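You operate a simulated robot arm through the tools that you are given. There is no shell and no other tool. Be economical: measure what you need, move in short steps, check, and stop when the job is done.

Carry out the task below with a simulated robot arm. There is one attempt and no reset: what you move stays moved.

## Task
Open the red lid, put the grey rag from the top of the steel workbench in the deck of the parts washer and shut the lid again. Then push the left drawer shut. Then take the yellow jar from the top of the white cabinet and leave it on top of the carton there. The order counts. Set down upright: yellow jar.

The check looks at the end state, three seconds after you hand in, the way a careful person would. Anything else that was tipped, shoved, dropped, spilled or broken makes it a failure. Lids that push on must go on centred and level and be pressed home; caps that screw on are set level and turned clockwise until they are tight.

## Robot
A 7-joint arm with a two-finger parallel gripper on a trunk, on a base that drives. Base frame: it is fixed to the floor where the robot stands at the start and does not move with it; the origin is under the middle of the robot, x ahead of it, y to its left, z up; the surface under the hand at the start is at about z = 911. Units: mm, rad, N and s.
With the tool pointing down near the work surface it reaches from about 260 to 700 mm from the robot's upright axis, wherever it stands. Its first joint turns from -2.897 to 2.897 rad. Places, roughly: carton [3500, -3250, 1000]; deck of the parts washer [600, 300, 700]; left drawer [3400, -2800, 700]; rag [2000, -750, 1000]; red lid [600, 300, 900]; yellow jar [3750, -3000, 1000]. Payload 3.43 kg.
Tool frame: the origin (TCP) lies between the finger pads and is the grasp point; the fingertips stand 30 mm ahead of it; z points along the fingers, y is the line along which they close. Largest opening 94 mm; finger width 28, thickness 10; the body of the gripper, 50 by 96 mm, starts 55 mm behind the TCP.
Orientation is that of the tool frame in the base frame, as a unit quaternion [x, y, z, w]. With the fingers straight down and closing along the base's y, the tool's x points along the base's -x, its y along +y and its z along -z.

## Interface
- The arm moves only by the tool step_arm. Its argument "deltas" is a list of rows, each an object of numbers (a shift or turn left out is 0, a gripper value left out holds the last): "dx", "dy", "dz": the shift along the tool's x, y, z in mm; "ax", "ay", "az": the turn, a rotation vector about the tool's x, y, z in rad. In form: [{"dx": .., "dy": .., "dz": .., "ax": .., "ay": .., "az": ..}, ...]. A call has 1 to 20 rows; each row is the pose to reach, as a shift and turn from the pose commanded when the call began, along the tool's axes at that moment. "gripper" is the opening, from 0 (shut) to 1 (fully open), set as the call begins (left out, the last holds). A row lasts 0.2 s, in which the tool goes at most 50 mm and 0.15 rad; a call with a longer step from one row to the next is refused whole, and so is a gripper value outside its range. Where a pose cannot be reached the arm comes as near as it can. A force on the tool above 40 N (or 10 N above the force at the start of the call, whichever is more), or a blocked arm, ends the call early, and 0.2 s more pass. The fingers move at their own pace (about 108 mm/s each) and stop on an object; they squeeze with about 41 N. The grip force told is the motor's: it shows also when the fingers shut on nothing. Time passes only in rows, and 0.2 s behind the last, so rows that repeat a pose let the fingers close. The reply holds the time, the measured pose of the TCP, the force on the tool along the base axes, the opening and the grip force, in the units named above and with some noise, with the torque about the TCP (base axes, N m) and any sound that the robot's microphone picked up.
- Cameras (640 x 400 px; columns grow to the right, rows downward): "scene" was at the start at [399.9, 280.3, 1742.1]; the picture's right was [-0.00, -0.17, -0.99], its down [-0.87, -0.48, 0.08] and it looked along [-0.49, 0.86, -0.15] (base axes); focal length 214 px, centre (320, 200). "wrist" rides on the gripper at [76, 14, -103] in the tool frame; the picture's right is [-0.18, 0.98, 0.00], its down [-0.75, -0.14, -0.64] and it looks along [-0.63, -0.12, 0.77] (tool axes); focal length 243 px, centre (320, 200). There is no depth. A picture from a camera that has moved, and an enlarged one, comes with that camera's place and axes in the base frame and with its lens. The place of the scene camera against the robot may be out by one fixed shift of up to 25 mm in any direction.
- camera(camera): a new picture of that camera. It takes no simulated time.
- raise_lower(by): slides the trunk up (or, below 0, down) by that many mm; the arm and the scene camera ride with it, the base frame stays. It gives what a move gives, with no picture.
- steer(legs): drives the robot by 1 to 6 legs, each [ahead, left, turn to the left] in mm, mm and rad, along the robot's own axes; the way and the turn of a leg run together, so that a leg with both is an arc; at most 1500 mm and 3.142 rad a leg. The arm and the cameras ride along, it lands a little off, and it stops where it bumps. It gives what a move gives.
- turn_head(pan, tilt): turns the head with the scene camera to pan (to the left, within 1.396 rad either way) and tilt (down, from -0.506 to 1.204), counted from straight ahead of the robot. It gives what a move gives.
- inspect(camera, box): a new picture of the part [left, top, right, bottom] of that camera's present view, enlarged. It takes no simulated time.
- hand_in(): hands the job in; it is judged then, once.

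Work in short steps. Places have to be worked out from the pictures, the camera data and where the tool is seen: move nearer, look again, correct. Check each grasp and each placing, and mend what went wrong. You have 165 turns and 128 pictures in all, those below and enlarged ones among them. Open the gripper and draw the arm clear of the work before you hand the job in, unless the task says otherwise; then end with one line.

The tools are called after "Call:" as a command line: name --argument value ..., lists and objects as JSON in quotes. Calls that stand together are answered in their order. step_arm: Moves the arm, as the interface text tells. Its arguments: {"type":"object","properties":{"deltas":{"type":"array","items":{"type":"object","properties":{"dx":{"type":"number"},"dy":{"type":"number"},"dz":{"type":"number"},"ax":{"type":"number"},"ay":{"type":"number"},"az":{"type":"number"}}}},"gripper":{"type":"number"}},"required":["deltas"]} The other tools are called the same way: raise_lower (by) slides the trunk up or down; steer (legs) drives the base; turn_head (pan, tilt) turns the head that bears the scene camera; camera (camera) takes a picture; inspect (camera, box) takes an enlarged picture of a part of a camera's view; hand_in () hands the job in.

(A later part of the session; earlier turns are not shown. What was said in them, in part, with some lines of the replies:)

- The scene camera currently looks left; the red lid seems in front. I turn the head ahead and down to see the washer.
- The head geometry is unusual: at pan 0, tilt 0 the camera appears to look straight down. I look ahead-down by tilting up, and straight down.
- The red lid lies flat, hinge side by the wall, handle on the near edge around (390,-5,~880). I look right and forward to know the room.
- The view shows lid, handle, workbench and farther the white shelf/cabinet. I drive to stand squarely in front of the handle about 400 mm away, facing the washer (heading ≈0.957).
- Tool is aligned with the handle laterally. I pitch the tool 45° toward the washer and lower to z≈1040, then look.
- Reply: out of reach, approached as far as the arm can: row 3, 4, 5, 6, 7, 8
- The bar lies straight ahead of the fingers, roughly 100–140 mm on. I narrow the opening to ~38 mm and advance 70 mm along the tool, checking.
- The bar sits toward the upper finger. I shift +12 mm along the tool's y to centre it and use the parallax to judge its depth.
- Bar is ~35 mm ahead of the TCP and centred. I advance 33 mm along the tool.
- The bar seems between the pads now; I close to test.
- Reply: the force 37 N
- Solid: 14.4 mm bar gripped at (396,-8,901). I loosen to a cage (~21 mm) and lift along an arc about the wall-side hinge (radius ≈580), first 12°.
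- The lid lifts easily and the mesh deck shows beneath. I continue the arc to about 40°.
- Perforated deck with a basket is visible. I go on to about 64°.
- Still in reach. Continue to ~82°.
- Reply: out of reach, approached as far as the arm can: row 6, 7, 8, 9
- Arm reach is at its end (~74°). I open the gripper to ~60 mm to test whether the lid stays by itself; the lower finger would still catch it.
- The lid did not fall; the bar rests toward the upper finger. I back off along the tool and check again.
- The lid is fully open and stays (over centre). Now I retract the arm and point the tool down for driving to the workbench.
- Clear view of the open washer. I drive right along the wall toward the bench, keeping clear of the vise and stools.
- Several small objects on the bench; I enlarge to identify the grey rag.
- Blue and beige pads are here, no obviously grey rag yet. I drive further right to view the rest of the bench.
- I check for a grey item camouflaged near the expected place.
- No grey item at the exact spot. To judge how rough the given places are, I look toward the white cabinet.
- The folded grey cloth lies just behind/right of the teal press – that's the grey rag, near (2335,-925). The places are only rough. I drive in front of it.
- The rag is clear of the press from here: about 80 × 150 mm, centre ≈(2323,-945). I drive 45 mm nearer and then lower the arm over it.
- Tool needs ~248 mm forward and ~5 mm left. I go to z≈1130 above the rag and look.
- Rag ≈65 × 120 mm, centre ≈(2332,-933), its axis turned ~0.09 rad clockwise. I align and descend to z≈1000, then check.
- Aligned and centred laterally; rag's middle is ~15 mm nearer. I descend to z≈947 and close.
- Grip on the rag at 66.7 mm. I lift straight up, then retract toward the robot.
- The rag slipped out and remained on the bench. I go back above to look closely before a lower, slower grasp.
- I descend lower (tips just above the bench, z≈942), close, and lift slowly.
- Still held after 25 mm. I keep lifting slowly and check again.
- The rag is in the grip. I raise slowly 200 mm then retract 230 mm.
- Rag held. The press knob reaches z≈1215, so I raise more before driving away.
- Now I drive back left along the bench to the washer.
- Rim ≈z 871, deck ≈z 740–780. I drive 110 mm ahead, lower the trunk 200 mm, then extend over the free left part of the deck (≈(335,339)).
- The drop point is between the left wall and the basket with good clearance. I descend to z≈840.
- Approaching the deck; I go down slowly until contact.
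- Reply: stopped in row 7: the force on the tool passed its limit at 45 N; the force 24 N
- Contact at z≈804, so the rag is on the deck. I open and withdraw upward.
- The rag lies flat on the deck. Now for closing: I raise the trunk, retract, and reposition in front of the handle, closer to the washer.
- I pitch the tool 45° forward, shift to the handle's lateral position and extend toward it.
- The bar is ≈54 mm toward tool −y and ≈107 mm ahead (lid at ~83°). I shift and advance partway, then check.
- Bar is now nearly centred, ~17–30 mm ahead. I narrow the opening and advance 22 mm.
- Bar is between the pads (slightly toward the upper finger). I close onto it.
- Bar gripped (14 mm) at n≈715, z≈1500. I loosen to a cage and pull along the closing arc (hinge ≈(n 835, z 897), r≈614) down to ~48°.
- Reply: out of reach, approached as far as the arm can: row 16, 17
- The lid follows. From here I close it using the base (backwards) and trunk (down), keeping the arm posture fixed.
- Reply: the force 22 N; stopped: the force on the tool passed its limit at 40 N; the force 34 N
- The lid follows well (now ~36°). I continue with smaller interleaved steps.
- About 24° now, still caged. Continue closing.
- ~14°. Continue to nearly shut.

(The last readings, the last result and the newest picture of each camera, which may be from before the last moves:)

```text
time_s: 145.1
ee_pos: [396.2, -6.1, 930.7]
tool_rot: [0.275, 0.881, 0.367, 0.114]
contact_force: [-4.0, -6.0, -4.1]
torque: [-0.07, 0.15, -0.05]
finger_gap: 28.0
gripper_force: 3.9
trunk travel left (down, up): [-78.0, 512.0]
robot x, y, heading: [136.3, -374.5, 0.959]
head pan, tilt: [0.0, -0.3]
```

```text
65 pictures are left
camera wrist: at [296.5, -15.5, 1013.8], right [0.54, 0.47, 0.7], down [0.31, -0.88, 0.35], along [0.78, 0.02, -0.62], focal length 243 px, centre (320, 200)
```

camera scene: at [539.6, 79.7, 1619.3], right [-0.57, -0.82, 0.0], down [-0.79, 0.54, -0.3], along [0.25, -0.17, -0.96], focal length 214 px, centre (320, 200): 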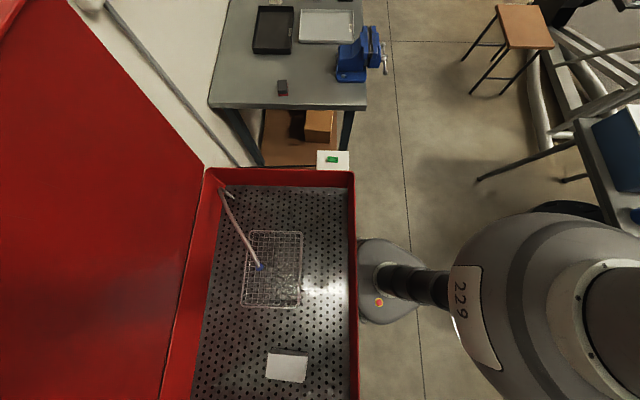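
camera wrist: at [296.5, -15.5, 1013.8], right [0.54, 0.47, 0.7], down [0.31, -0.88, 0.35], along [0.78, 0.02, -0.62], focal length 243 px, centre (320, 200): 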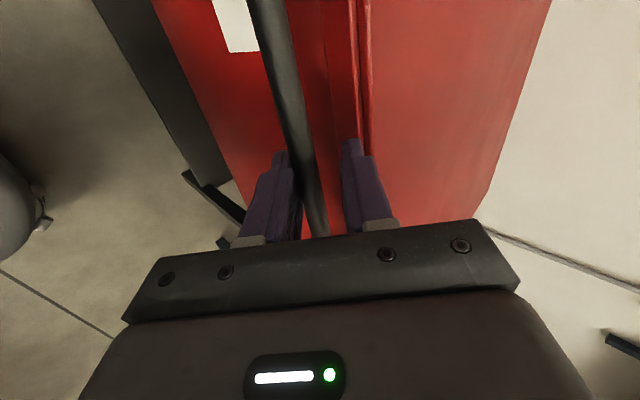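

Nearly shut; I lower the last ~28 mm.

Call:
raise_lower --by -20

Call:
raise_lower --by -12

Call:
camera --camera "wrist"

```text
time_s: 145.7
ee_pos: [395.7, -6.7, 911.9]
tool_rot: [0.275, 0.881, 0.367, 0.114]
contact_force: [-2.1, -3.9, -4.8]
torque: [-0.04, 0.1, -0.05]
finger_gap: 26.8
gripper_force: 2.9
trunk travel left (down, up): [-58.0, 532.0]
robot x, y, heading: [134.6, -374.0, 0.953]
head pan, tilt: [0.0, -0.3]
```

```text
time_s: 146.3
ee_pos: [396.6, -5.7, 900.6]
tool_rot: [0.275, 0.882, 0.366, 0.114]
contact_force: [0.3, 0.7, 0.3]
torque: [0.0, 0.03, 0.0]
finger_gap: 23.3
gripper_force: 0.1
trunk travel left (down, up): [-46.0, 544.0]
robot x, y, heading: [137.7, -369.4, 0.953]
head pan, tilt: [0.0, -0.3]
```

```text
64 pictures are left
camera wrist: at [297.1, -14.6, 981.9], right [0.54, 0.47, 0.7], down [0.31, -0.88, 0.35], along [0.78, 0.02, -0.62], focal length 243 px, centre (320, 200)
```

wrist: 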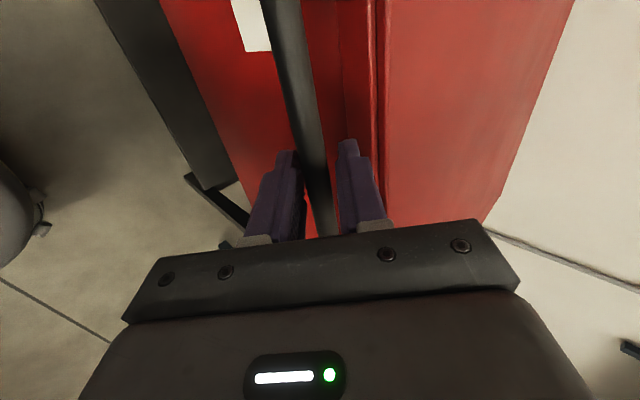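

The force vanished: the lid rests on its seat. I open to 38 mm and back off along the tool.

Call:
step_arm --deltas '[{"dz": 0}, {"dz": -15}, {"dz": -35}, {"dz": -60}, {"dz": -90}, {"dz": -120}, {"dz": -150}, {"dz": -170}]' --gripper 0.38

Call:
raise_lower --by 350

Call:
step_arm --deltas '[{"ax": 0.1}, {"ax": 0.22}, {"ax": 0.34}, {"ax": 0.46}, {"ax": 0.58}, {"ax": 0.7}, {"ax": 0.785}]' --gripper 1.0

Call:
step_arm --deltas '[{"az": -0.143}, {"az": -0.286}, {"az": -0.428}, {"az": -0.571}, {"az": -0.714}, {"az": -0.857}, {"az": -1.0}, {"az": -1.142}, {"az": -1.285}, {"az": -1.428}, {"az": -1.57}]'

Call:
camera --camera "scene"

Call:
camera --camera "wrist"

```text
time_s: 148.1
ee_pos: [376.5, -45.6, 1040.6]
tool_rot: [0.274, 0.882, 0.366, 0.115]
contact_force: [-0.2, -0.3, -0.3]
torque: [-0.03, 0.0, -0.02]
finger_gap: 35.8
gripper_force: 0.1
out of reach, approached as far as the arm can: row 2, 3, 4, 5, 6, 7, 8
trunk travel left (down, up): [-46.0, 544.0]
robot x, y, heading: [136.5, -374.7, 0.954]
head pan, tilt: [0.0, -0.3]
```

```text
time_s: 151.6
ee_pos: [376.1, -44.9, 1391.3]
tool_rot: [0.275, 0.882, 0.366, 0.115]
contact_force: [0.0, 0.7, 0.3]
torque: [-0.01, 0.0, -0.04]
finger_gap: 35.7
gripper_force: 0.0
trunk travel left (down, up): [-396.0, 194.0]
robot x, y, heading: [137.4, -369.2, 0.961]
head pan, tilt: [0.0, -0.3]
```

```text
time_s: 153.2
ee_pos: [374.3, -45.1, 1390.3]
tool_rot: [0.297, 0.955, 0.001, 0.0]
contact_force: [-0.2, -1.1, -0.6]
torque: [0.0, 0.0, 0.0]
finger_gap: 94.0
gripper_force: 0.1
out of reach, approached as far as the arm can: row 1
trunk travel left (down, up): [-396.0, 194.0]
robot x, y, heading: [135.5, -375.5, 0.961]
head pan, tilt: [0.0, -0.3]
```

```text
time_s: 155.6
ee_pos: [376.0, -45.9, 1390.3]
tool_rot: [-0.466, 0.885, 0.001, 0.002]
contact_force: [-0.2, -1.2, 0.3]
torque: [-0.02, -0.02, -0.02]
finger_gap: 94.0
gripper_force: 0.1
trunk travel left (down, up): [-396.0, 194.0]
robot x, y, heading: [131.5, -368.9, 0.954]
head pan, tilt: [0.0, -0.3]
```

```text
63 pictures are left
camera scene: at [446.2, 54.5, 1457.5], right [0.82, -0.57, 0.0], down [-0.54, -0.79, -0.3], along [0.17, 0.25, -0.95], focal length 214 px, centre (320, 200)
```

scene: 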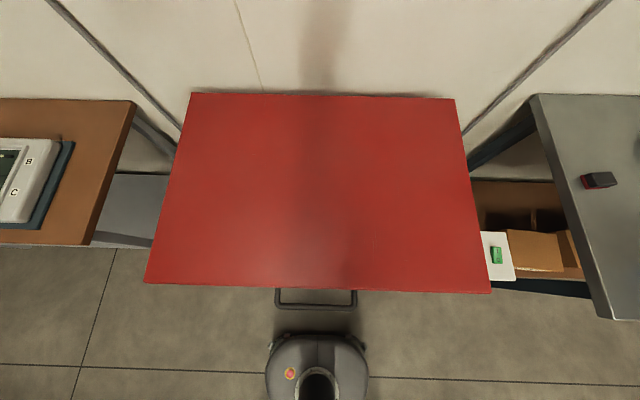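

```text
62 pictures are left
camera wrist: at [320.0, -100.3, 1492.1], right [-0.71, 0.71, 0.0], down [0.54, 0.54, 0.64], along [0.46, 0.45, -0.77], focal length 243 px, centre (320, 200)
```

wrist: 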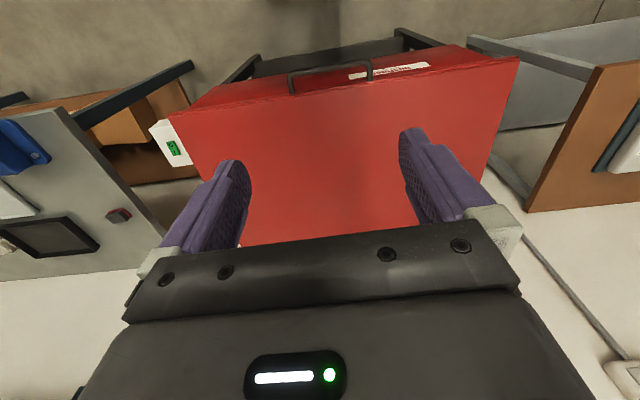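

The lid is shut and level. Now I drive along the bench toward the white cabinet and turn to face it.

Call:
steer --legs '[[-30, 0, 0], [0, -1040, 0], [0, -1040, 0], [0, -900, 0]]'

Call:
steer --legs '[[0, 0, -1.571]]'

Call:
turn_head --pan 0.0 --tilt -0.5

Call:
camera --camera "scene"

Call:
camera --camera "wrist"

```text
time_s: 170.7
ee_pos: [2812.4, -1793.0, 1390.5]
tool_rot: [-0.466, 0.885, 0.001, 0.002]
contact_force: [-0.2, -1.1, 0.2]
torque: [0.01, -0.03, -0.01]
finger_gap: 94.1
gripper_force: 0.1
trunk travel left (down, up): [-396.0, 194.0]
robot x, y, heading: [2567.8, -2115.7, 0.957]
head pan, tilt: [0.0, -0.3]
```

```text
time_s: 175.0
ee_pos: [2891.3, -2369.4, 1390.5]
tool_rot: [0.311, 0.951, 0.0, 0.002]
contact_force: [0.4, -0.3, 0.5]
torque: [0.0, -0.01, -0.01]
finger_gap: 94.0
gripper_force: 0.1
trunk travel left (down, up): [-396.0, 194.0]
robot x, y, heading: [2568.1, -2119.3, -0.64]
head pan, tilt: [0.0, -0.3]
```

```text
time_s: 175.8
ee_pos: [2890.7, -2369.2, 1390.4]
tool_rot: [0.31, 0.951, 0.0, 0.002]
contact_force: [0.2, -0.1, -0.4]
torque: [0.03, 0.01, 0.0]
finger_gap: 94.0
gripper_force: 0.0
trunk travel left (down, up): [-396.0, 194.0]
robot x, y, heading: [2568.7, -2117.0, -0.639]
head pan, tilt: [0.0, -0.499]
```

```text
61 pictures are left
camera scene: at [3005.0, -2469.4, 1469.0], right [-0.59, -0.81, 0.0], down [-0.71, 0.52, -0.48], along [0.39, -0.28, -0.88], focal length 214 px, centre (320, 200)
```

scene: 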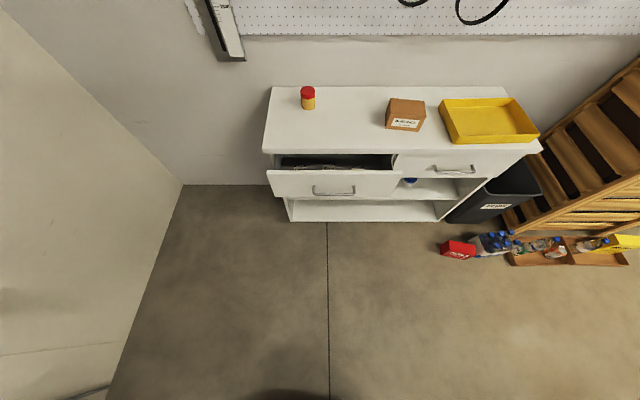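

```text
60 pictures are left
camera wrist: at [2836.1, -2312.7, 1492.0], right [0.73, 0.69, 0.0], down [0.52, -0.56, 0.64], along [0.44, -0.47, -0.76], focal length 243 px, centre (320, 200)
```

wrist: 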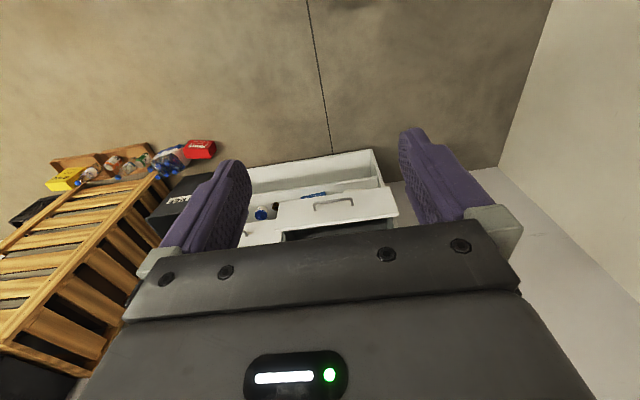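

The view shows the yellow jar with red cap, the carton, and the left drawer pulled out (face ≈ e 4364, handle at (3345,-2783,703)). I drive nearer, aligned with the drawer, and lower the trunk.

Call:
steer --legs '[[483, -81, 0.028]]'

Call:
raise_lower --by -250

Call:
camera --camera "scene"

Call:
camera --camera "wrist"

```text
time_s: 178.6
ee_pos: [3238.8, -2708.6, 1390.6]
tool_rot: [0.298, 0.955, -0.001, 0.0]
contact_force: [0.3, -0.1, -0.2]
torque: [0.04, 0.0, -0.03]
finger_gap: 94.1
gripper_force: 0.1
trunk travel left (down, up): [-396.0, 194.0]
robot x, y, heading: [2914.5, -2468.2, -0.613]
head pan, tilt: [0.0, -0.499]
```

```text
time_s: 181.2
ee_pos: [3238.4, -2708.6, 1139.9]
tool_rot: [0.297, 0.955, -0.001, 0.001]
contact_force: [-0.1, -0.3, -0.2]
torque: [0.04, -0.01, -0.02]
finger_gap: 93.7
gripper_force: 0.1
trunk travel left (down, up): [-146.0, 444.0]
robot x, y, heading: [2914.4, -2466.1, -0.619]
head pan, tilt: [0.0, -0.499]
```

```text
59 pictures are left
camera scene: at [3354.8, -2806.1, 1219.2], right [-0.57, -0.82, 0.0], down [-0.72, 0.5, -0.48], along [0.4, -0.27, -0.88], focal length 214 px, centre (320, 200)
```

scene: 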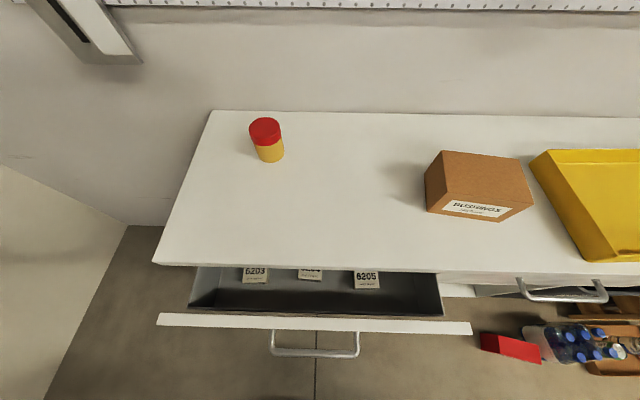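

```text
58 pictures are left
camera wrist: at [3182.1, -2654.0, 1242.2], right [0.71, 0.7, 0.0], down [0.54, -0.54, 0.64], along [0.45, -0.46, -0.76], focal length 243 px, centre (320, 200)
```

wrist: 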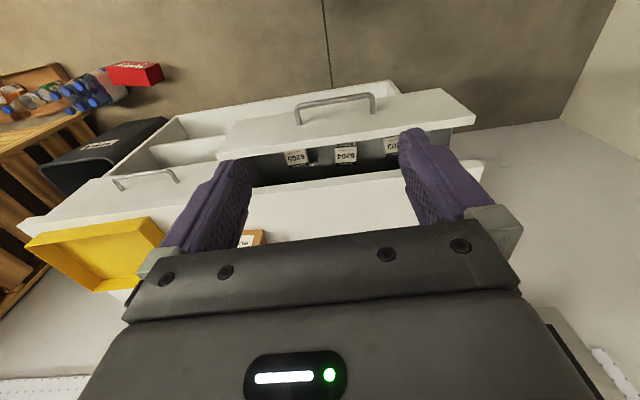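

Drawer's front panel is ≈85 mm proud, top edge ≈z 805. I close the fingers, pitch the tool 45° forward and come down in front of the panel, above its handle.

Call:
step_arm --deltas '[{"dz": 35, "ay": -0.1}, {"dz": 70, "ay": -0.2}, {"dz": 105, "ay": -0.3, "dx": -5}, {"dz": 140, "ay": -0.4, "dx": -10, "dy": 4}, {"dz": 175, "ay": -0.5, "dx": -20, "dy": 9}, {"dz": 210, "ay": -0.6, "dx": -30, "dy": 9}, {"dz": 245, "ay": -0.7, "dx": -40, "dy": 9}, {"dz": 280, "ay": -0.785, "dx": -50, "dy": 9}, {"dz": 305, "ay": -0.785, "dx": -55, "dy": 9}, {"dz": 305, "ay": -0.785, "dx": -55, "dy": 9}]' --gripper 0.0

Call:
camera --camera "wrist"

```text
time_s: 183.4
ee_pos: [3290.7, -2735.2, 834.3]
tool_rot: [0.275, 0.881, -0.115, 0.367]
contact_force: [0.6, -0.5, -0.5]
torque: [0.03, -0.01, 0.03]
finger_gap: 0.2
gripper_force: 32.4
trunk travel left (down, up): [-146.0, 444.0]
robot x, y, heading: [2913.2, -2468.4, -0.617]
head pan, tilt: [0.0, -0.499]
```

```text
57 pictures are left
camera wrist: at [3193.4, -2651.5, 852.4], right [0.67, 0.74, 0.13], down [-0.02, -0.16, 0.99], along [0.75, -0.66, -0.09], focal length 243 px, centre (320, 200)
```

wrist: 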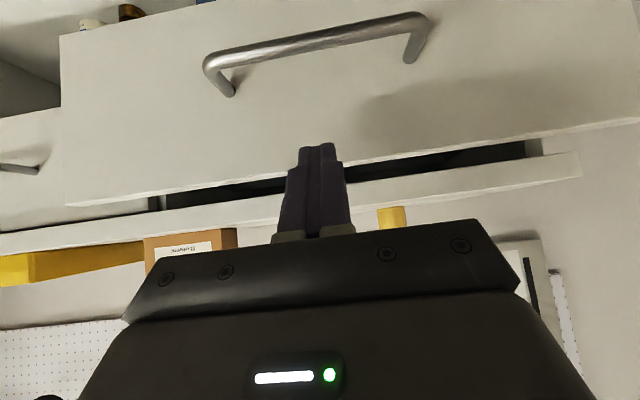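

Panel top edge ≈z 799, handle ≈z 715. I lower the tip to z≈765 and advance to just short of the panel.

Call:
step_arm --deltas '[{"dx": 17, "dz": 17}, {"dx": 34, "dz": 34}, {"dx": 20, "dz": 48}, {"dx": 6, "dz": 62}, {"dx": -4, "dz": 72}, {"dx": -4, "dz": 72}]'

Call:
camera --camera "wrist"

```text
time_s: 184.8
ee_pos: [3332.5, -2764.3, 787.1]
tool_rot: [0.274, 0.882, -0.114, 0.366]
contact_force: [-0.3, -0.1, 0.8]
torque: [-0.02, -0.02, 0.0]
finger_gap: 0.3
gripper_force: 32.9
trunk travel left (down, up): [-146.0, 444.0]
robot x, y, heading: [2916.0, -2467.8, -0.615]
head pan, tilt: [0.0, -0.499]
```

```text
56 pictures are left
camera wrist: at [3235.5, -2681.3, 805.5], right [0.67, 0.74, 0.13], down [-0.02, -0.16, 0.99], along [0.75, -0.66, -0.09], focal length 243 px, centre (320, 200)
```

wrist: 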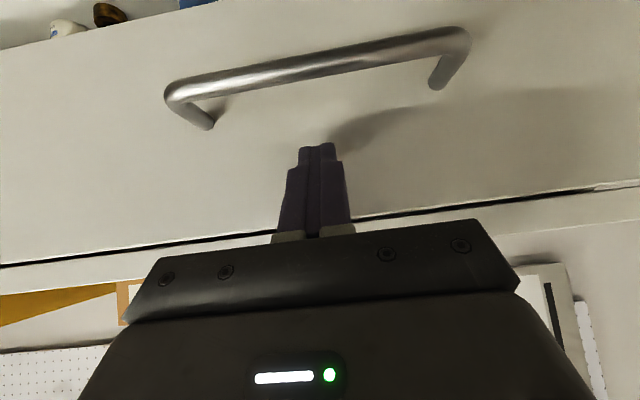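

Tip is between handle and panel top. I push forward slowly ~100 mm, watching the force.

Call:
step_arm --deltas '[{"dx": -5, "dz": 5}, {"dx": -10, "dz": 10}, {"dx": -15, "dz": 15}, {"dx": -20, "dz": 20}, {"dx": -25, "dz": 25}, {"dx": -30, "dz": 30}, {"dx": -35, "dz": 35}, {"dx": -40, "dz": 40}, {"dx": -45, "dz": 45}, {"dx": -50, "dz": 50}, {"dx": -55, "dz": 55}, {"dx": -60, "dz": 60}, {"dx": -65, "dz": 65}, {"dx": -70, "dz": 70}, {"dx": -75, "dz": 75}, {"dx": -80, "dz": 80}]'

Call:
camera --camera "wrist"

```text
time_s: 188.0
ee_pos: [3412.8, -2817.5, 783.4]
tool_rot: [0.276, 0.884, -0.112, 0.36]
contact_force: [-18.4, 12.2, 9.3]
torque: [-0.04, -0.03, -0.08]
finger_gap: 0.0
gripper_force: 32.9
trunk travel left (down, up): [-146.0, 444.0]
robot x, y, heading: [2908.7, -2465.2, -0.613]
head pan, tilt: [0.0, -0.499]
stopped in row 15: the force on the tool passed its limit at 48 N (the readings are from after the stop); the commanded pose is now the measured one
```

```text
55 pictures are left
camera wrist: at [3315.7, -2735.0, 804.3], right [0.67, 0.73, 0.13], down [-0.01, -0.17, 0.99], along [0.75, -0.66, -0.11], focal length 243 px, centre (320, 200)
```

wrist: 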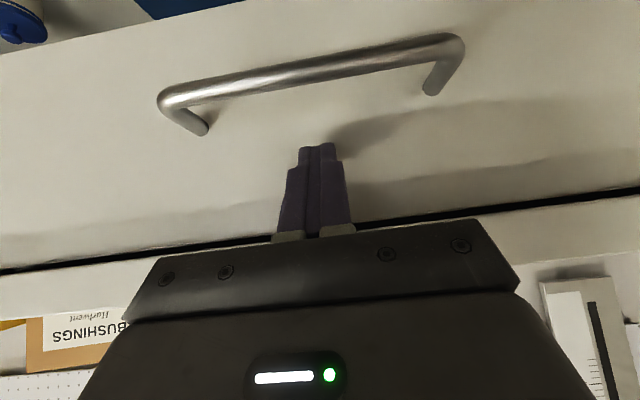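

The push ended against a firm stop. I back off and raise to check that the drawer face is flush.

Call:
step_arm --deltas '[{"dx": 15, "dz": -15}, {"dx": 40, "dz": -40}, {"dx": 65, "dz": -65}, {"dx": 85, "dz": -85}, {"dx": 60, "dz": -110}, {"dx": 35, "dz": -135}, {"dx": 10, "dz": -160}, {"dx": -15, "dz": -185}]'

Call:
raise_lower --by 200

Call:
step_arm --deltas '[{"ay": 0.1}, {"ay": 0.22}, {"ay": 0.34}, {"ay": 0.46}, {"ay": 0.58}, {"ay": 0.7}, {"ay": 0.785}]' --gripper 1.0

Call:
camera --camera "scene"

Call:
camera --camera "wrist"

```text
time_s: 189.8
ee_pos: [3317.9, -2753.0, 929.7]
tool_rot: [0.275, 0.884, -0.112, 0.362]
contact_force: [-1.0, 0.2, -0.1]
torque: [0.01, -0.02, -0.05]
finger_gap: 0.0
gripper_force: 33.1
trunk travel left (down, up): [-146.0, 444.0]
robot x, y, heading: [2907.1, -2466.0, -0.619]
head pan, tilt: [0.0, -0.499]
```

```text
time_s: 192.0
ee_pos: [3316.8, -2754.3, 1128.9]
tool_rot: [0.275, 0.884, -0.112, 0.362]
contact_force: [0.5, 0.0, 0.0]
torque: [-0.05, 0.03, 0.02]
finger_gap: 0.0
gripper_force: 33.3
trunk travel left (down, up): [-346.0, 244.0]
robot x, y, heading: [2908.6, -2467.4, -0.614]
head pan, tilt: [0.0, -0.499]
```

```text
time_s: 193.6
ee_pos: [3318.0, -2753.8, 1127.7]
tool_rot: [0.298, 0.955, 0.002, -0.004]
contact_force: [0.0, -0.2, 0.2]
torque: [0.04, 0.02, 0.0]
finger_gap: 93.8
gripper_force: 0.0
trunk travel left (down, up): [-346.0, 244.0]
robot x, y, heading: [2909.8, -2467.0, -0.61]
head pan, tilt: [0.0, -0.499]
```

```text
54 pictures are left
camera scene: at [3435.5, -2851.5, 1205.2], right [-0.57, -0.82, 0.0], down [-0.73, 0.5, -0.47], along [0.39, -0.27, -0.88], focal length 214 px, centre (320, 200)
```

scene: 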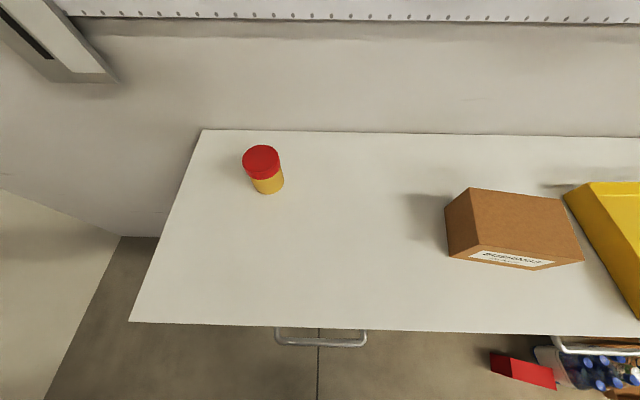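

```text
53 pictures are left
camera wrist: at [3263.2, -2699.8, 1231.3], right [0.71, 0.7, 0.0], down [0.55, -0.55, 0.63], along [0.45, -0.45, -0.77], focal length 243 px, centre (320, 200)
```

wrist: 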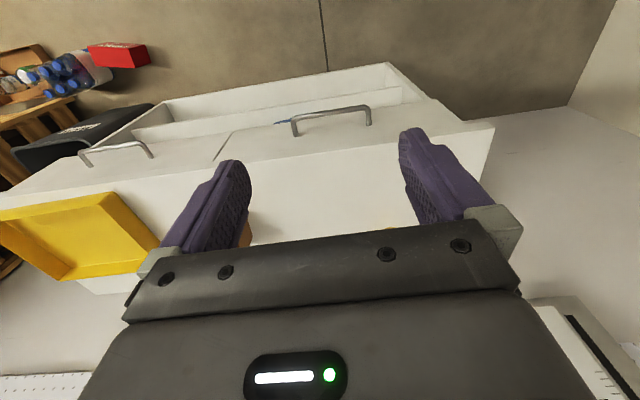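

Let me zoom on the two drawer faces to compare flushness.

Call:
inspect --camera "wrist" --box '[60, 80, 260, 205]'

Call:
inspect --camera "scene" --box '[220, 290, 640, 400]'

```text
3.20 times, centred on (160, 142) of wrist
camera zoom: at [3263.2, -2699.8, 1231.3], right [0.71, 0.7, 0.0], down [0.55, -0.55, 0.63], along [0.45, -0.45, -0.77], focal length 776 px, centre (832, 384)
```

zoom: 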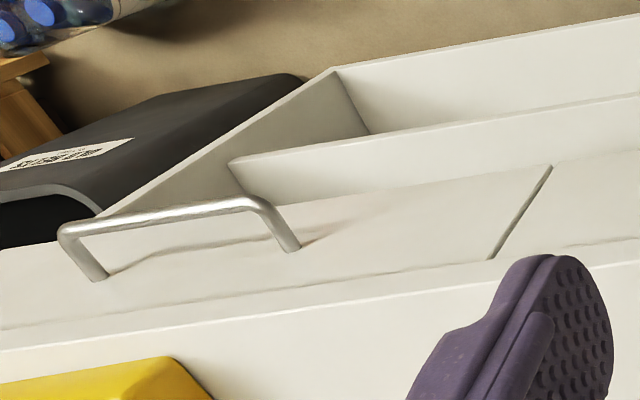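

```text
1.52 times, centred on (430, 345) of scene
camera zoom: at [3435.5, -2851.5, 1205.2], right [-0.57, -0.82, 0.0], down [-0.73, 0.5, -0.47], along [0.39, -0.27, -0.88], focal length 327 px, centre (152, -21)
```

zoom: 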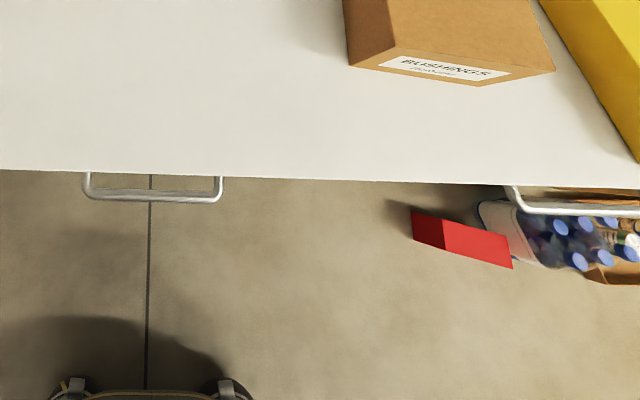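

Both faces are flush – drawer shut. Next the jar: I triangulate it at ≈(3688,-2901), base z≈844, ~63 mm wide, ~75 mm tall. I drive nearer, between jar and carton.

Call:
steer --legs '[[250, -90, 0]]'

Call:
camera --camera "scene"

Call:
camera --camera "wrist"

```text
time_s: 195.5
ee_pos: [3468.9, -2970.6, 1128.4]
tool_rot: [0.296, 0.955, 0.002, -0.006]
contact_force: [-0.2, 0.2, -1.0]
torque: [0.06, 0.03, 0.02]
finger_gap: 94.2
gripper_force: 0.0
trunk travel left (down, up): [-346.0, 244.0]
robot x, y, heading: [3059.5, -2682.0, -0.608]
head pan, tilt: [0.0, -0.499]
```

```text
50 pictures are left
camera scene: at [3588.2, -3068.9, 1204.9], right [-0.57, -0.82, 0.0], down [-0.73, 0.5, -0.47], along [0.39, -0.27, -0.88], focal length 214 px, centre (320, 200)
```

scene: 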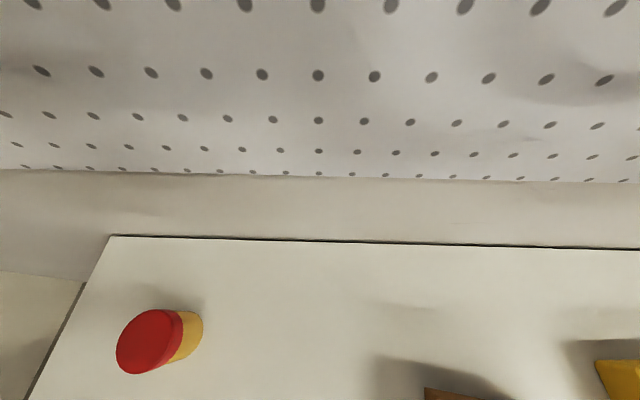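

```text
49 pictures are left
camera wrist: at [3415.6, -2917.5, 1230.7], right [0.71, 0.71, 0.0], down [0.55, -0.55, 0.63], along [0.45, -0.45, -0.77], focal length 243 px, centre (320, 200)
```

wrist: 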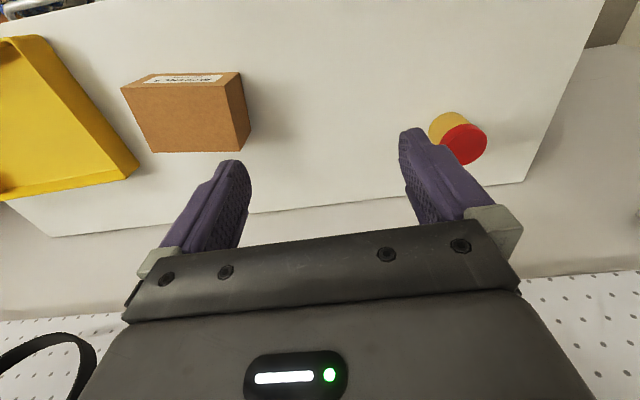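

Jar is at ≈(3680,-2886), cap top ≈z 905. I move the tool above it and look.

Call:
step_arm --deltas '[{"dx": -21, "dy": 31}, {"dx": -42, "dy": 62}, {"dx": -63, "dy": 94}, {"dx": -84, "dy": 126}, {"dx": -105, "dy": 158}, {"dx": -126, "dy": 189}, {"dx": -126, "dy": 189, "dz": 40}, {"dx": -126, "dy": 189, "dz": 80}, {"dx": -126, "dy": 189, "dz": 108}, {"dx": -126, "dy": 189, "dz": 108}]'

Call:
camera --camera "wrist"

```text
time_s: 196.4
ee_pos: [3584.3, -2922.9, 1129.9]
tool_rot: [0.303, 0.953, 0.002, -0.006]
contact_force: [-7.8, 6.3, 5.1]
torque: [-0.99, -1.27, -0.05]
finger_gap: 94.1
gripper_force: 0.0
trunk travel left (down, up): [-346.0, 244.0]
robot x, y, heading: [3062.0, -2685.3, -0.61]
head pan, tilt: [0.0, -0.499]
stopped in row 4: the force on the tool passed its limit at 49 N (the readings are from after the stop); the commanded pose is now the measured one
```

```text
48 pictures are left
camera wrist: at [3529.6, -2868.8, 1232.2], right [0.72, 0.7, 0.0], down [0.54, -0.55, 0.63], along [0.44, -0.46, -0.77], focal length 243 px, centre (320, 200)
```

wrist: 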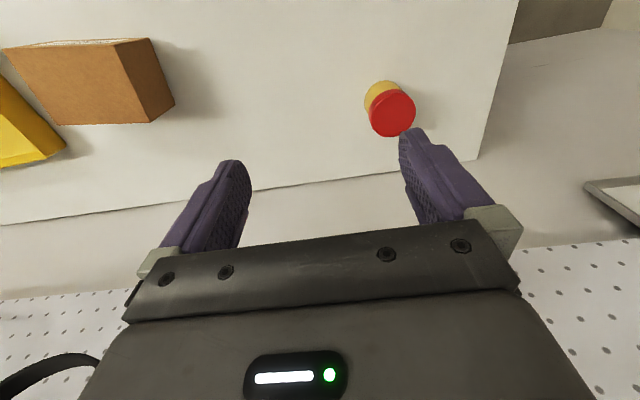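

The head (which sticks out ahead of the hand) bumped the pegboard. I back off at once and check what was touched.

Call:
step_arm --deltas '[{"dx": 30}, {"dx": 65}, {"dx": 100}, {"dx": 130}, {"dx": 130}]'

Call:
turn_head --pan 0.0 --tilt -0.506

Call:
camera --camera "scene"

```text
time_s: 197.6
ee_pos: [3479.8, -2850.9, 1129.9]
tool_rot: [0.303, 0.953, 0.001, -0.007]
contact_force: [-0.5, 0.2, -0.7]
torque: [0.02, -0.02, 0.02]
finger_gap: 93.8
gripper_force: 0.0
trunk travel left (down, up): [-346.0, 244.0]
robot x, y, heading: [3062.9, -2686.2, -0.618]
head pan, tilt: [0.0, -0.499]
```

```text
time_s: 198.2
ee_pos: [3480.1, -2851.3, 1129.6]
tool_rot: [0.304, 0.953, 0.001, -0.007]
contact_force: [-0.4, 0.8, 0.1]
torque: [0.01, -0.03, 0.0]
finger_gap: 93.9
gripper_force: 0.0
trunk travel left (down, up): [-346.0, 244.0]
robot x, y, heading: [3060.5, -2686.2, -0.617]
head pan, tilt: [0.0, -0.499]
```

```text
47 pictures are left
camera scene: at [3596.0, -2950.2, 1205.9], right [-0.58, -0.82, 0.0], down [-0.72, 0.51, -0.47], along [0.38, -0.27, -0.88], focal length 214 px, centre (320, 200)
```

scene: 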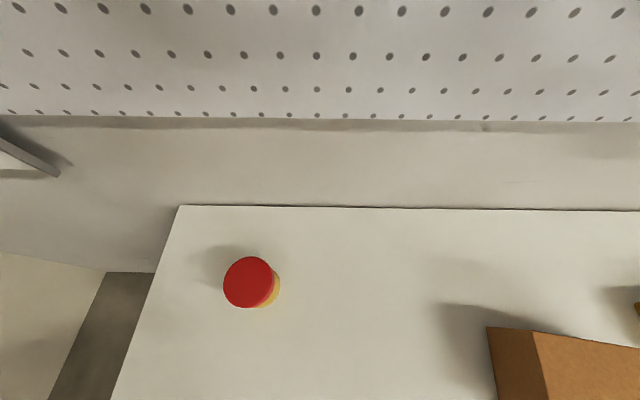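

No damage visible. I turn the tool by 90° so the head sticks out sideways (to the right) instead of toward the pegboard.

Call:
step_arm --deltas '[{"az": 0.143}, {"az": 0.286}, {"az": 0.428}, {"az": 0.571}, {"az": 0.714}, {"az": 0.857}, {"az": 1.0}, {"az": 1.142}, {"az": 1.285}, {"az": 1.428}, {"az": 1.56}]'

Call:
camera --camera "wrist"

```text
time_s: 200.6
ee_pos: [3478.4, -2850.6, 1129.7]
tool_rot: [0.886, 0.464, -0.004, -0.005]
contact_force: [0.5, -0.7, 1.0]
torque: [-0.02, 0.02, 0.0]
finger_gap: 94.1
gripper_force: 0.1
trunk travel left (down, up): [-346.0, 244.0]
robot x, y, heading: [3061.3, -2685.0, -0.613]
head pan, tilt: [0.0, -0.499]
```

```text
46 pictures are left
camera wrist: at [3534.2, -2796.7, 1231.8], right [0.7, -0.71, -0.01], down [-0.54, -0.54, 0.65], along [-0.47, -0.45, -0.76], focal length 243 px, centre (320, 200)
```

wrist: 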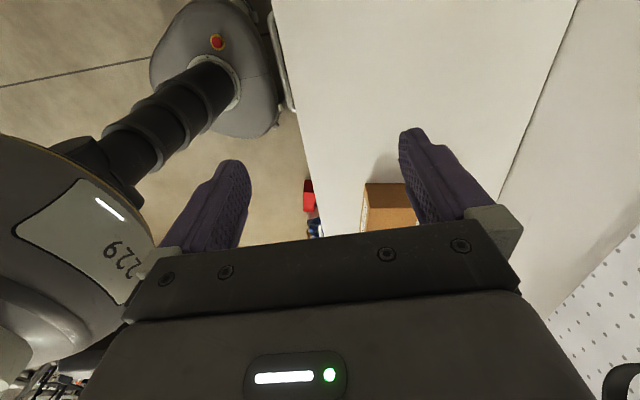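

Now I move forward 188 and left 85 to get above the jar.

Call:
step_arm --deltas '[{"dx": 14, "dy": 30}, {"dx": 28, "dy": 62}, {"dx": 42, "dy": 94}, {"dx": 56, "dy": 126}, {"dx": 70, "dy": 158}, {"dx": 85, "dy": 188}, {"dx": 85, "dy": 188}]'

Call:
camera --camera "wrist"

Call:
camera --camera "scene"

```text
time_s: 202.2
ee_pos: [3681.9, -2889.6, 1126.0]
tool_rot: [0.886, 0.464, -0.005, -0.006]
contact_force: [-1.3, 0.1, 0.3]
torque: [0.02, 0.0, 0.01]
finger_gap: 94.3
gripper_force: 0.0
trunk travel left (down, up): [-346.0, 244.0]
robot x, y, heading: [3061.4, -2686.5, -0.614]
head pan, tilt: [0.0, -0.499]
```

```text
45 pictures are left
camera wrist: at [3737.0, -2835.5, 1228.3], right [0.7, -0.71, -0.01], down [-0.54, -0.54, 0.65], along [-0.47, -0.45, -0.76], focal length 243 px, centre (320, 200)
```

wrist: 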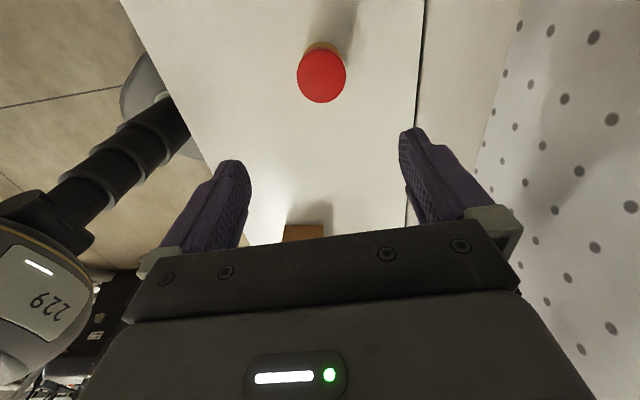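

```text
44 pictures are left
camera scene: at [3590.7, -3024.9, 1205.3], right [-0.82, 0.57, 0.01], down [0.49, 0.73, -0.48], along [-0.28, -0.39, -0.88], focal length 214 px, centre (320, 200)
```

scene: 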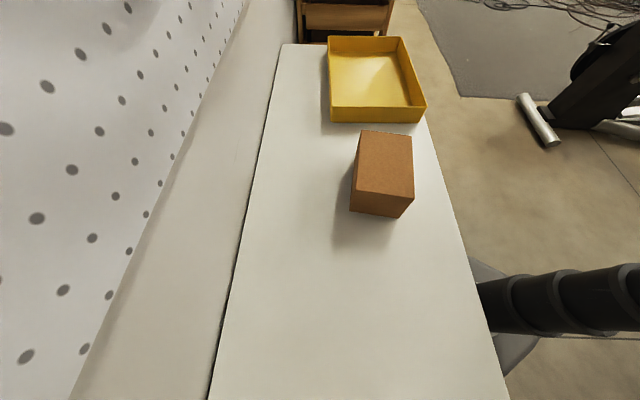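

The jar is centred beneath the tool (within ~3 mm). I descend to z≈930 and check again.

Call:
step_arm --deltas '[{"dx": 2, "dy": 2, "dz": 35}, {"dx": 2, "dy": 2, "dz": 70}, {"dx": 2, "dy": 2, "dz": 105}, {"dx": 2, "dy": 2, "dz": 135}, {"dx": 2, "dy": 2, "dz": 160}, {"dx": 2, "dy": 2, "dz": 180}, {"dx": 2, "dy": 2, "dz": 190}, {"dx": 2, "dy": 2, "dz": 190}]'

Call:
camera --camera "wrist"

```text
time_s: 204.0
ee_pos: [3679.9, -2885.0, 937.5]
tool_rot: [0.886, 0.464, -0.003, -0.006]
contact_force: [-0.8, -0.1, 0.8]
torque: [0.01, 0.03, 0.0]
finger_gap: 94.2
gripper_force: 0.0
trunk travel left (down, up): [-346.0, 244.0]
robot x, y, heading: [3064.4, -2684.6, -0.618]
head pan, tilt: [0.0, -0.499]
```

```text
43 pictures are left
camera wrist: at [3736.2, -2831.6, 1038.9], right [0.7, -0.71, -0.01], down [-0.54, -0.54, 0.65], along [-0.47, -0.45, -0.76], focal length 243 px, centre (320, 200)
```

wrist: 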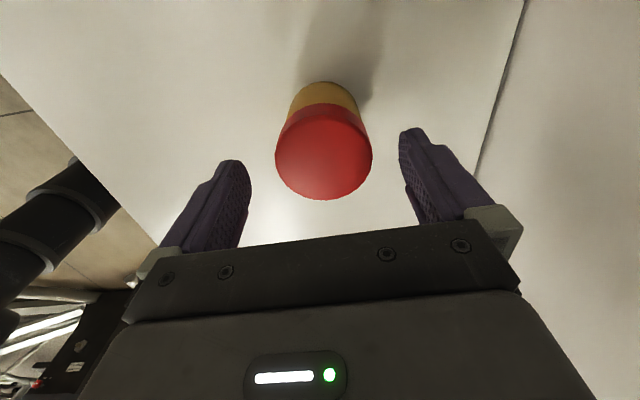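

Well centred. I descend to z≈886, close, then lift gently.

Call:
step_arm --deltas '[{"dy": 1, "dz": 15}, {"dy": 1, "dz": 30}, {"dy": 1, "dz": 42}, {"dy": 1, "dz": 51}, {"dy": 1, "dz": 51}]'

Call:
step_arm --deltas '[{"dz": 0}, {"dz": 0}, {"dz": 0}, {"dz": 0}]' --gripper 0.0

Call:
camera --camera "wrist"

```text
time_s: 205.2
ee_pos: [3681.8, -2884.9, 885.1]
tool_rot: [0.886, 0.465, -0.004, -0.006]
contact_force: [0.4, 0.4, 0.0]
torque: [0.0, 0.01, 0.0]
finger_gap: 94.1
gripper_force: 0.1
trunk travel left (down, up): [-346.0, 244.0]
robot x, y, heading: [3066.2, -2684.8, -0.615]
head pan, tilt: [0.0, -0.499]
```

```text
time_s: 206.2
ee_pos: [3681.4, -2885.5, 885.4]
tool_rot: [0.886, 0.464, -0.004, -0.006]
contact_force: [1.3, -1.0, 2.1]
torque: [-0.12, -0.2, 0.0]
finger_gap: 59.9
gripper_force: 40.5
trunk travel left (down, up): [-346.0, 244.0]
robot x, y, heading: [3063.5, -2684.5, -0.611]
head pan, tilt: [0.0, -0.499]
```

```text
42 pictures are left
camera wrist: at [3737.0, -2831.8, 987.5], right [0.7, -0.71, -0.01], down [-0.54, -0.54, 0.65], along [-0.47, -0.45, -0.76], focal length 243 px, centre (320, 200)
```

wrist: 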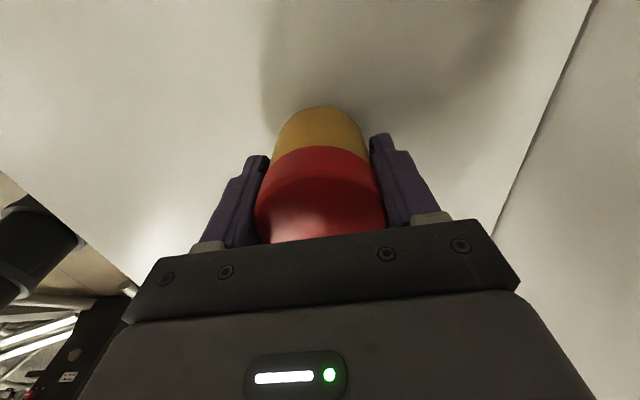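

Jar gripped at 59.9 mm. I lift slowly.

Call:
step_arm --deltas '[{"dz": -3}, {"dz": -7}, {"dz": -12}, {"dz": -19}, {"dz": -28}, {"dz": -38}, {"dz": -48}, {"dz": -60}, {"dz": -72}, {"dz": -84}, {"dz": -96}, {"dz": -108}, {"dz": -120}, {"dz": -132}, {"dz": -144}, {"dz": -156}, {"dz": -168}, {"dz": -178}, {"dz": -186}, {"dz": -190}]'

Call:
camera --camera "wrist"

Call:
camera --camera "scene"

```text
time_s: 210.4
ee_pos: [3685.6, -2887.6, 1075.1]
tool_rot: [0.885, 0.465, -0.004, -0.005]
contact_force: [0.0, -0.8, -0.9]
torque: [-0.03, 0.02, 0.01]
finger_gap: 59.5
gripper_force: 41.0
trunk travel left (down, up): [-346.0, 244.0]
robot x, y, heading: [3063.5, -2686.0, -0.613]
head pan, tilt: [0.0, -0.499]
```

```text
41 pictures are left
camera wrist: at [3740.5, -2833.8, 1176.9], right [0.7, -0.71, -0.01], down [-0.54, -0.54, 0.65], along [-0.47, -0.45, -0.76], focal length 243 px, centre (320, 200)
```

wrist: 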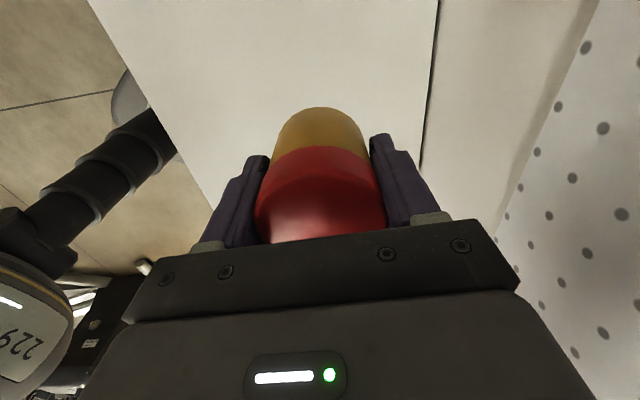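

```text
40 pictures are left
camera scene: at [3594.2, -3023.2, 1154.0], right [-0.82, 0.57, 0.01], down [0.49, 0.73, -0.48], along [-0.28, -0.39, -0.88], focal length 214 px, centre (320, 200)
```

scene: 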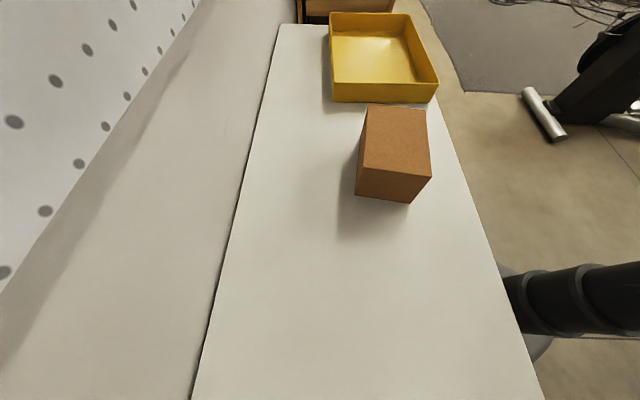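

Jar held. The carton top is ≈94 × 136 mm at z≈914, centre by the wrist camera ≈(3376,-3130). I carry the jar there smoothly at height.

Call:
step_arm --deltas '[{"dx": -5, "dy": -2}, {"dx": -15, "dy": -5}, {"dx": -30, "dy": -9}, {"dx": -50, "dy": -16}, {"dx": -72, "dy": -22}, {"dx": -94, "dy": -29}, {"dx": -116, "dy": -36}, {"dx": -138, "dy": -43}, {"dx": -160, "dy": -50}, {"dx": -182, "dy": -57}, {"dx": -204, "dy": -63}, {"dx": -226, "dy": -70}, {"dx": -248, "dy": -77}, {"dx": -270, "dy": -84}, {"dx": -292, "dy": -91}, {"dx": -314, "dy": -98}, {"dx": -336, "dy": -105}, {"dx": -354, "dy": -110}, {"dx": -368, "dy": -115}, {"dx": -376, "dy": -117}]'

Call:
camera --camera "wrist"

Call:
camera --camera "scene"

```text
time_s: 214.6
ee_pos: [3375.1, -3129.3, 1078.3]
tool_rot: [0.885, 0.465, -0.004, -0.006]
contact_force: [-0.4, 0.1, -2.6]
torque: [0.01, 0.02, -0.02]
finger_gap: 59.5
gripper_force: 41.0
trunk travel left (down, up): [-346.0, 244.0]
robot x, y, heading: [3061.6, -2684.7, -0.614]
head pan, tilt: [0.0, -0.499]
```

```text
39 pictures are left
camera wrist: at [3430.7, -3076.1, 1180.1], right [0.7, -0.71, -0.01], down [-0.54, -0.54, 0.65], along [-0.47, -0.45, -0.76], focal length 243 px, centre (320, 200)
```

wrist: 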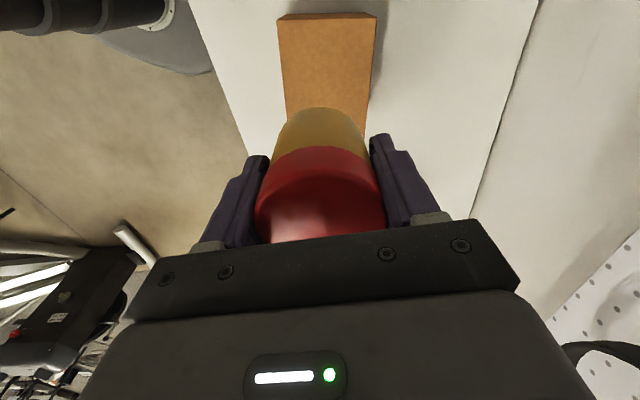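

```text
38 pictures are left
camera scene: at [3284.4, -3265.6, 1157.0], right [-0.82, 0.57, 0.01], down [0.49, 0.73, -0.48], along [-0.28, -0.39, -0.88], focal length 214 px, centre (320, 200)
```

scene: 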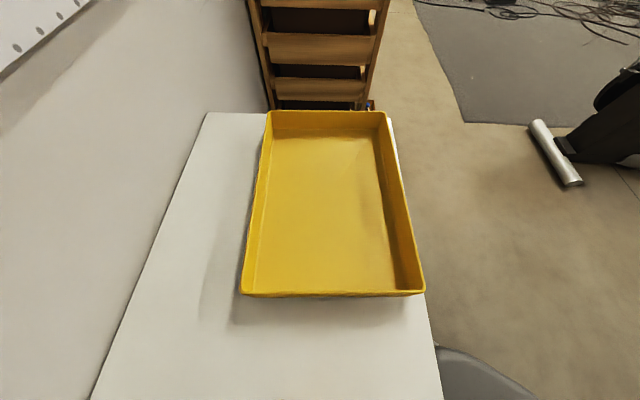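

Combining wrist views, carton top centre ≈(3377,-3135); I shift ~6 mm and descend to just above the carton.

Call:
step_arm --deltas '[{"dx": -2, "dy": 2, "dz": 5}, {"dx": -4, "dy": 5, "dz": 15}, {"dx": -4, "dy": 5, "dz": 30}, {"dx": -4, "dy": 5, "dz": 46}, {"dx": -4, "dy": 5, "dz": 62}, {"dx": -4, "dy": 5, "dz": 78}, {"dx": -4, "dy": 5, "dz": 90}, {"dx": -4, "dy": 5, "dz": 98}, {"dx": -4, "dy": 5, "dz": 103}, {"dx": -4, "dy": 5, "dz": 105}]'

Call:
camera --camera "wrist"

```text
time_s: 216.8
ee_pos: [3375.9, -3135.2, 972.9]
tool_rot: [0.886, 0.464, -0.004, -0.006]
contact_force: [0.8, 0.0, -1.4]
torque: [0.03, -0.03, -0.01]
finger_gap: 59.7
gripper_force: 40.7
trunk travel left (down, up): [-346.0, 244.0]
robot x, y, heading: [3062.7, -2684.9, -0.612]
head pan, tilt: [0.0, -0.499]
```

```text
37 pictures are left
camera wrist: at [3430.8, -3082.4, 1074.5], right [0.7, -0.71, -0.01], down [-0.54, -0.54, 0.65], along [-0.47, -0.45, -0.76], focal length 243 px, centre (320, 200)
```

wrist: 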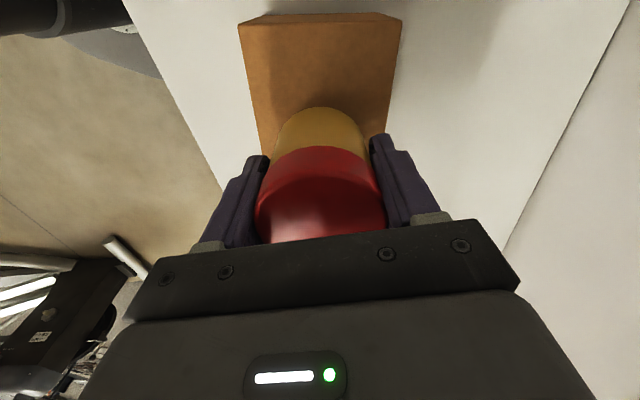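

Jar is centred between the carton's sides. I lower slowly toward contact.

Call:
step_arm --deltas '[{"dz": 4}, {"dz": 8}, {"dz": 11}, {"dz": 13}, {"dz": 15}, {"dz": 16}]'

```text
time_s: 218.2
ee_pos: [3374.4, -3134.9, 959.0]
tool_rot: [0.886, 0.464, -0.004, -0.004]
contact_force: [1.2, -1.8, 36.5]
torque: [-0.63, -0.51, -0.26]
finger_gap: 60.2
gripper_force: 40.4
trunk travel left (down, up): [-346.0, 244.0]
robot x, y, heading: [3065.4, -2683.2, -0.61]
head pan, tilt: [0.0, -0.499]
```

Contact (36 N). I relieve slightly and open the gripper.

Call:
step_arm --deltas '[{"dz": -1}, {"dz": -2}, {"dz": -2}]'

Call:
step_arm --deltas '[{"dz": 0}, {"dz": 0}, {"dz": 0}, {"dz": 0}]' --gripper 1.0

Call:
camera --camera "wrist"

```text
time_s: 219.0
ee_pos: [3376.4, -3135.3, 960.1]
tool_rot: [0.886, 0.464, -0.004, -0.006]
contact_force: [2.0, -8.2, 25.5]
torque: [-0.41, -0.8, -0.21]
finger_gap: 59.9
gripper_force: 41.7
trunk travel left (down, up): [-346.0, 244.0]
robot x, y, heading: [3063.6, -2684.8, -0.614]
head pan, tilt: [0.0, -0.499]
```

```text
time_s: 220.0
ee_pos: [3375.8, -3134.4, 958.8]
tool_rot: [0.886, 0.464, -0.004, -0.007]
contact_force: [0.7, 0.4, -0.4]
torque: [0.01, 0.06, 0.03]
finger_gap: 93.9
gripper_force: 0.2
trunk travel left (down, up): [-346.0, 244.0]
robot x, y, heading: [3060.9, -2685.5, -0.615]
head pan, tilt: [0.0, -0.499]
```

```text
36 pictures are left
camera wrist: at [3430.7, -3081.5, 1060.0], right [0.7, -0.71, -0.01], down [-0.54, -0.54, 0.65], along [-0.47, -0.45, -0.76], focal length 243 px, centre (320, 200)
```

wrist: 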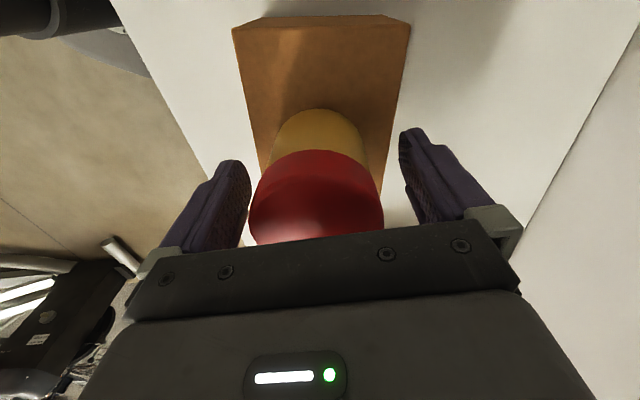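

Released, the jar stands on the carton. I withdraw straight up and check.

Call:
step_arm --deltas '[{"dz": -8}, {"dz": -20}, {"dz": -40}, {"dz": -65}, {"dz": -95}, {"dz": -125}, {"dz": -160}, {"dz": -200}, {"dz": -240}]'

Call:
camera --camera "wrist"

```text
time_s: 222.0
ee_pos: [3378.2, -3136.2, 1199.8]
tool_rot: [0.886, 0.464, -0.003, -0.007]
contact_force: [0.1, -0.7, -0.1]
torque: [-0.02, -0.01, 0.0]
finger_gap: 94.0
gripper_force: 0.2
trunk travel left (down, up): [-346.0, 244.0]
robot x, y, heading: [3062.1, -2685.5, -0.617]
head pan, tilt: [0.0, -0.499]
```

```text
35 pictures are left
camera wrist: at [3434.0, -3083.1, 1302.3], right [0.7, -0.71, -0.01], down [-0.54, -0.54, 0.65], along [-0.47, -0.45, -0.76], focal length 243 px, centre (320, 200)
```

wrist: 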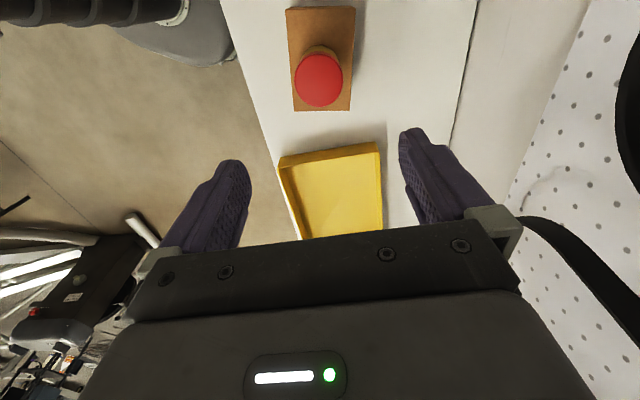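

Jar stands upright on the carton. I draw the arm back (away from the pegboard belts), drive back a bit and take a final look.

Call:
step_arm --deltas '[{"dy": -30}, {"dy": -65}, {"dy": -100}, {"dy": -130}, {"dy": -130}]'

Call:
steer --legs '[[-450, 0, 0]]'

Call:
step_arm --deltas '[{"az": -0.143}, {"az": -0.286}, {"az": -0.428}, {"az": -0.571}, {"az": -0.714}, {"az": -0.857}, {"az": -1.0}, {"az": -1.142}, {"az": -1.285}, {"az": -1.428}, {"az": -1.56}]'

Call:
camera --camera "scene"

```text
time_s: 223.2
ee_pos: [3271.8, -3062.3, 1200.3]
tool_rot: [0.885, 0.465, -0.004, -0.006]
contact_force: [0.1, -1.0, 0.6]
torque: [0.02, 0.02, 0.04]
finger_gap: 93.7
gripper_force: 0.1
trunk travel left (down, up): [-346.0, 244.0]
robot x, y, heading: [3060.7, -2684.0, -0.615]
head pan, tilt: [0.0, -0.499]
```

```text
time_s: 225.9
ee_pos: [2897.5, -2800.7, 1199.9]
tool_rot: [0.888, 0.461, -0.003, -0.006]
contact_force: [0.4, -1.0, 0.2]
torque: [-0.03, -0.03, -0.02]
finger_gap: 93.8
gripper_force: 0.0
trunk travel left (down, up): [-346.0, 244.0]
robot x, y, heading: [2692.0, -2421.0, -0.617]
head pan, tilt: [0.0, -0.499]
```

```text
time_s: 228.3
ee_pos: [2897.6, -2801.3, 1199.3]
tool_rot: [0.306, 0.952, 0.001, -0.007]
contact_force: [1.0, 0.0, 0.5]
torque: [0.0, 0.03, -0.01]
finger_gap: 94.0
gripper_force: 0.1
trunk travel left (down, up): [-346.0, 244.0]
robot x, y, heading: [2690.3, -2421.2, -0.621]
head pan, tilt: [0.0, -0.499]
```

```text
34 pictures are left
camera scene: at [3013.0, -2901.0, 1276.5], right [-0.58, -0.81, 0.0], down [-0.72, 0.51, -0.47], along [0.38, -0.27, -0.88], focal length 214 px, centre (320, 200)
```

scene: 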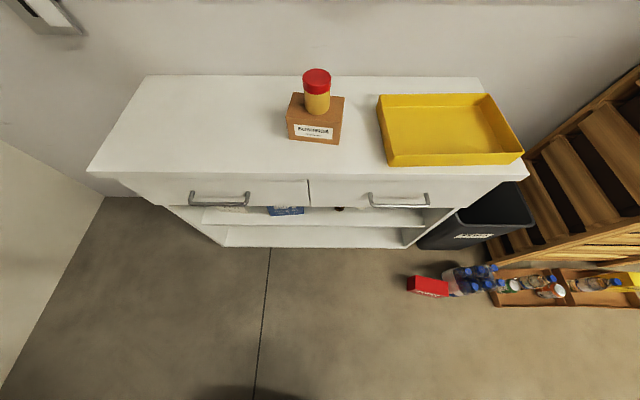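

Jar upright on the carton, both drawers flush, lid seen shut with the rag inside, and the gripper is open and clear. Handing in.

Call:
hand_in

```text
The job is handed in.
```

I've handed the job in. The grey rag is on the deck of the parts washer with the red lid shut, the left drawer is pushed flush, and the yellow jar stands upright on the carton. On the way, the rag slipped back onto the bench on the first lift, and the robot's head bumped the pegboard once; I saw no damage afterwards.
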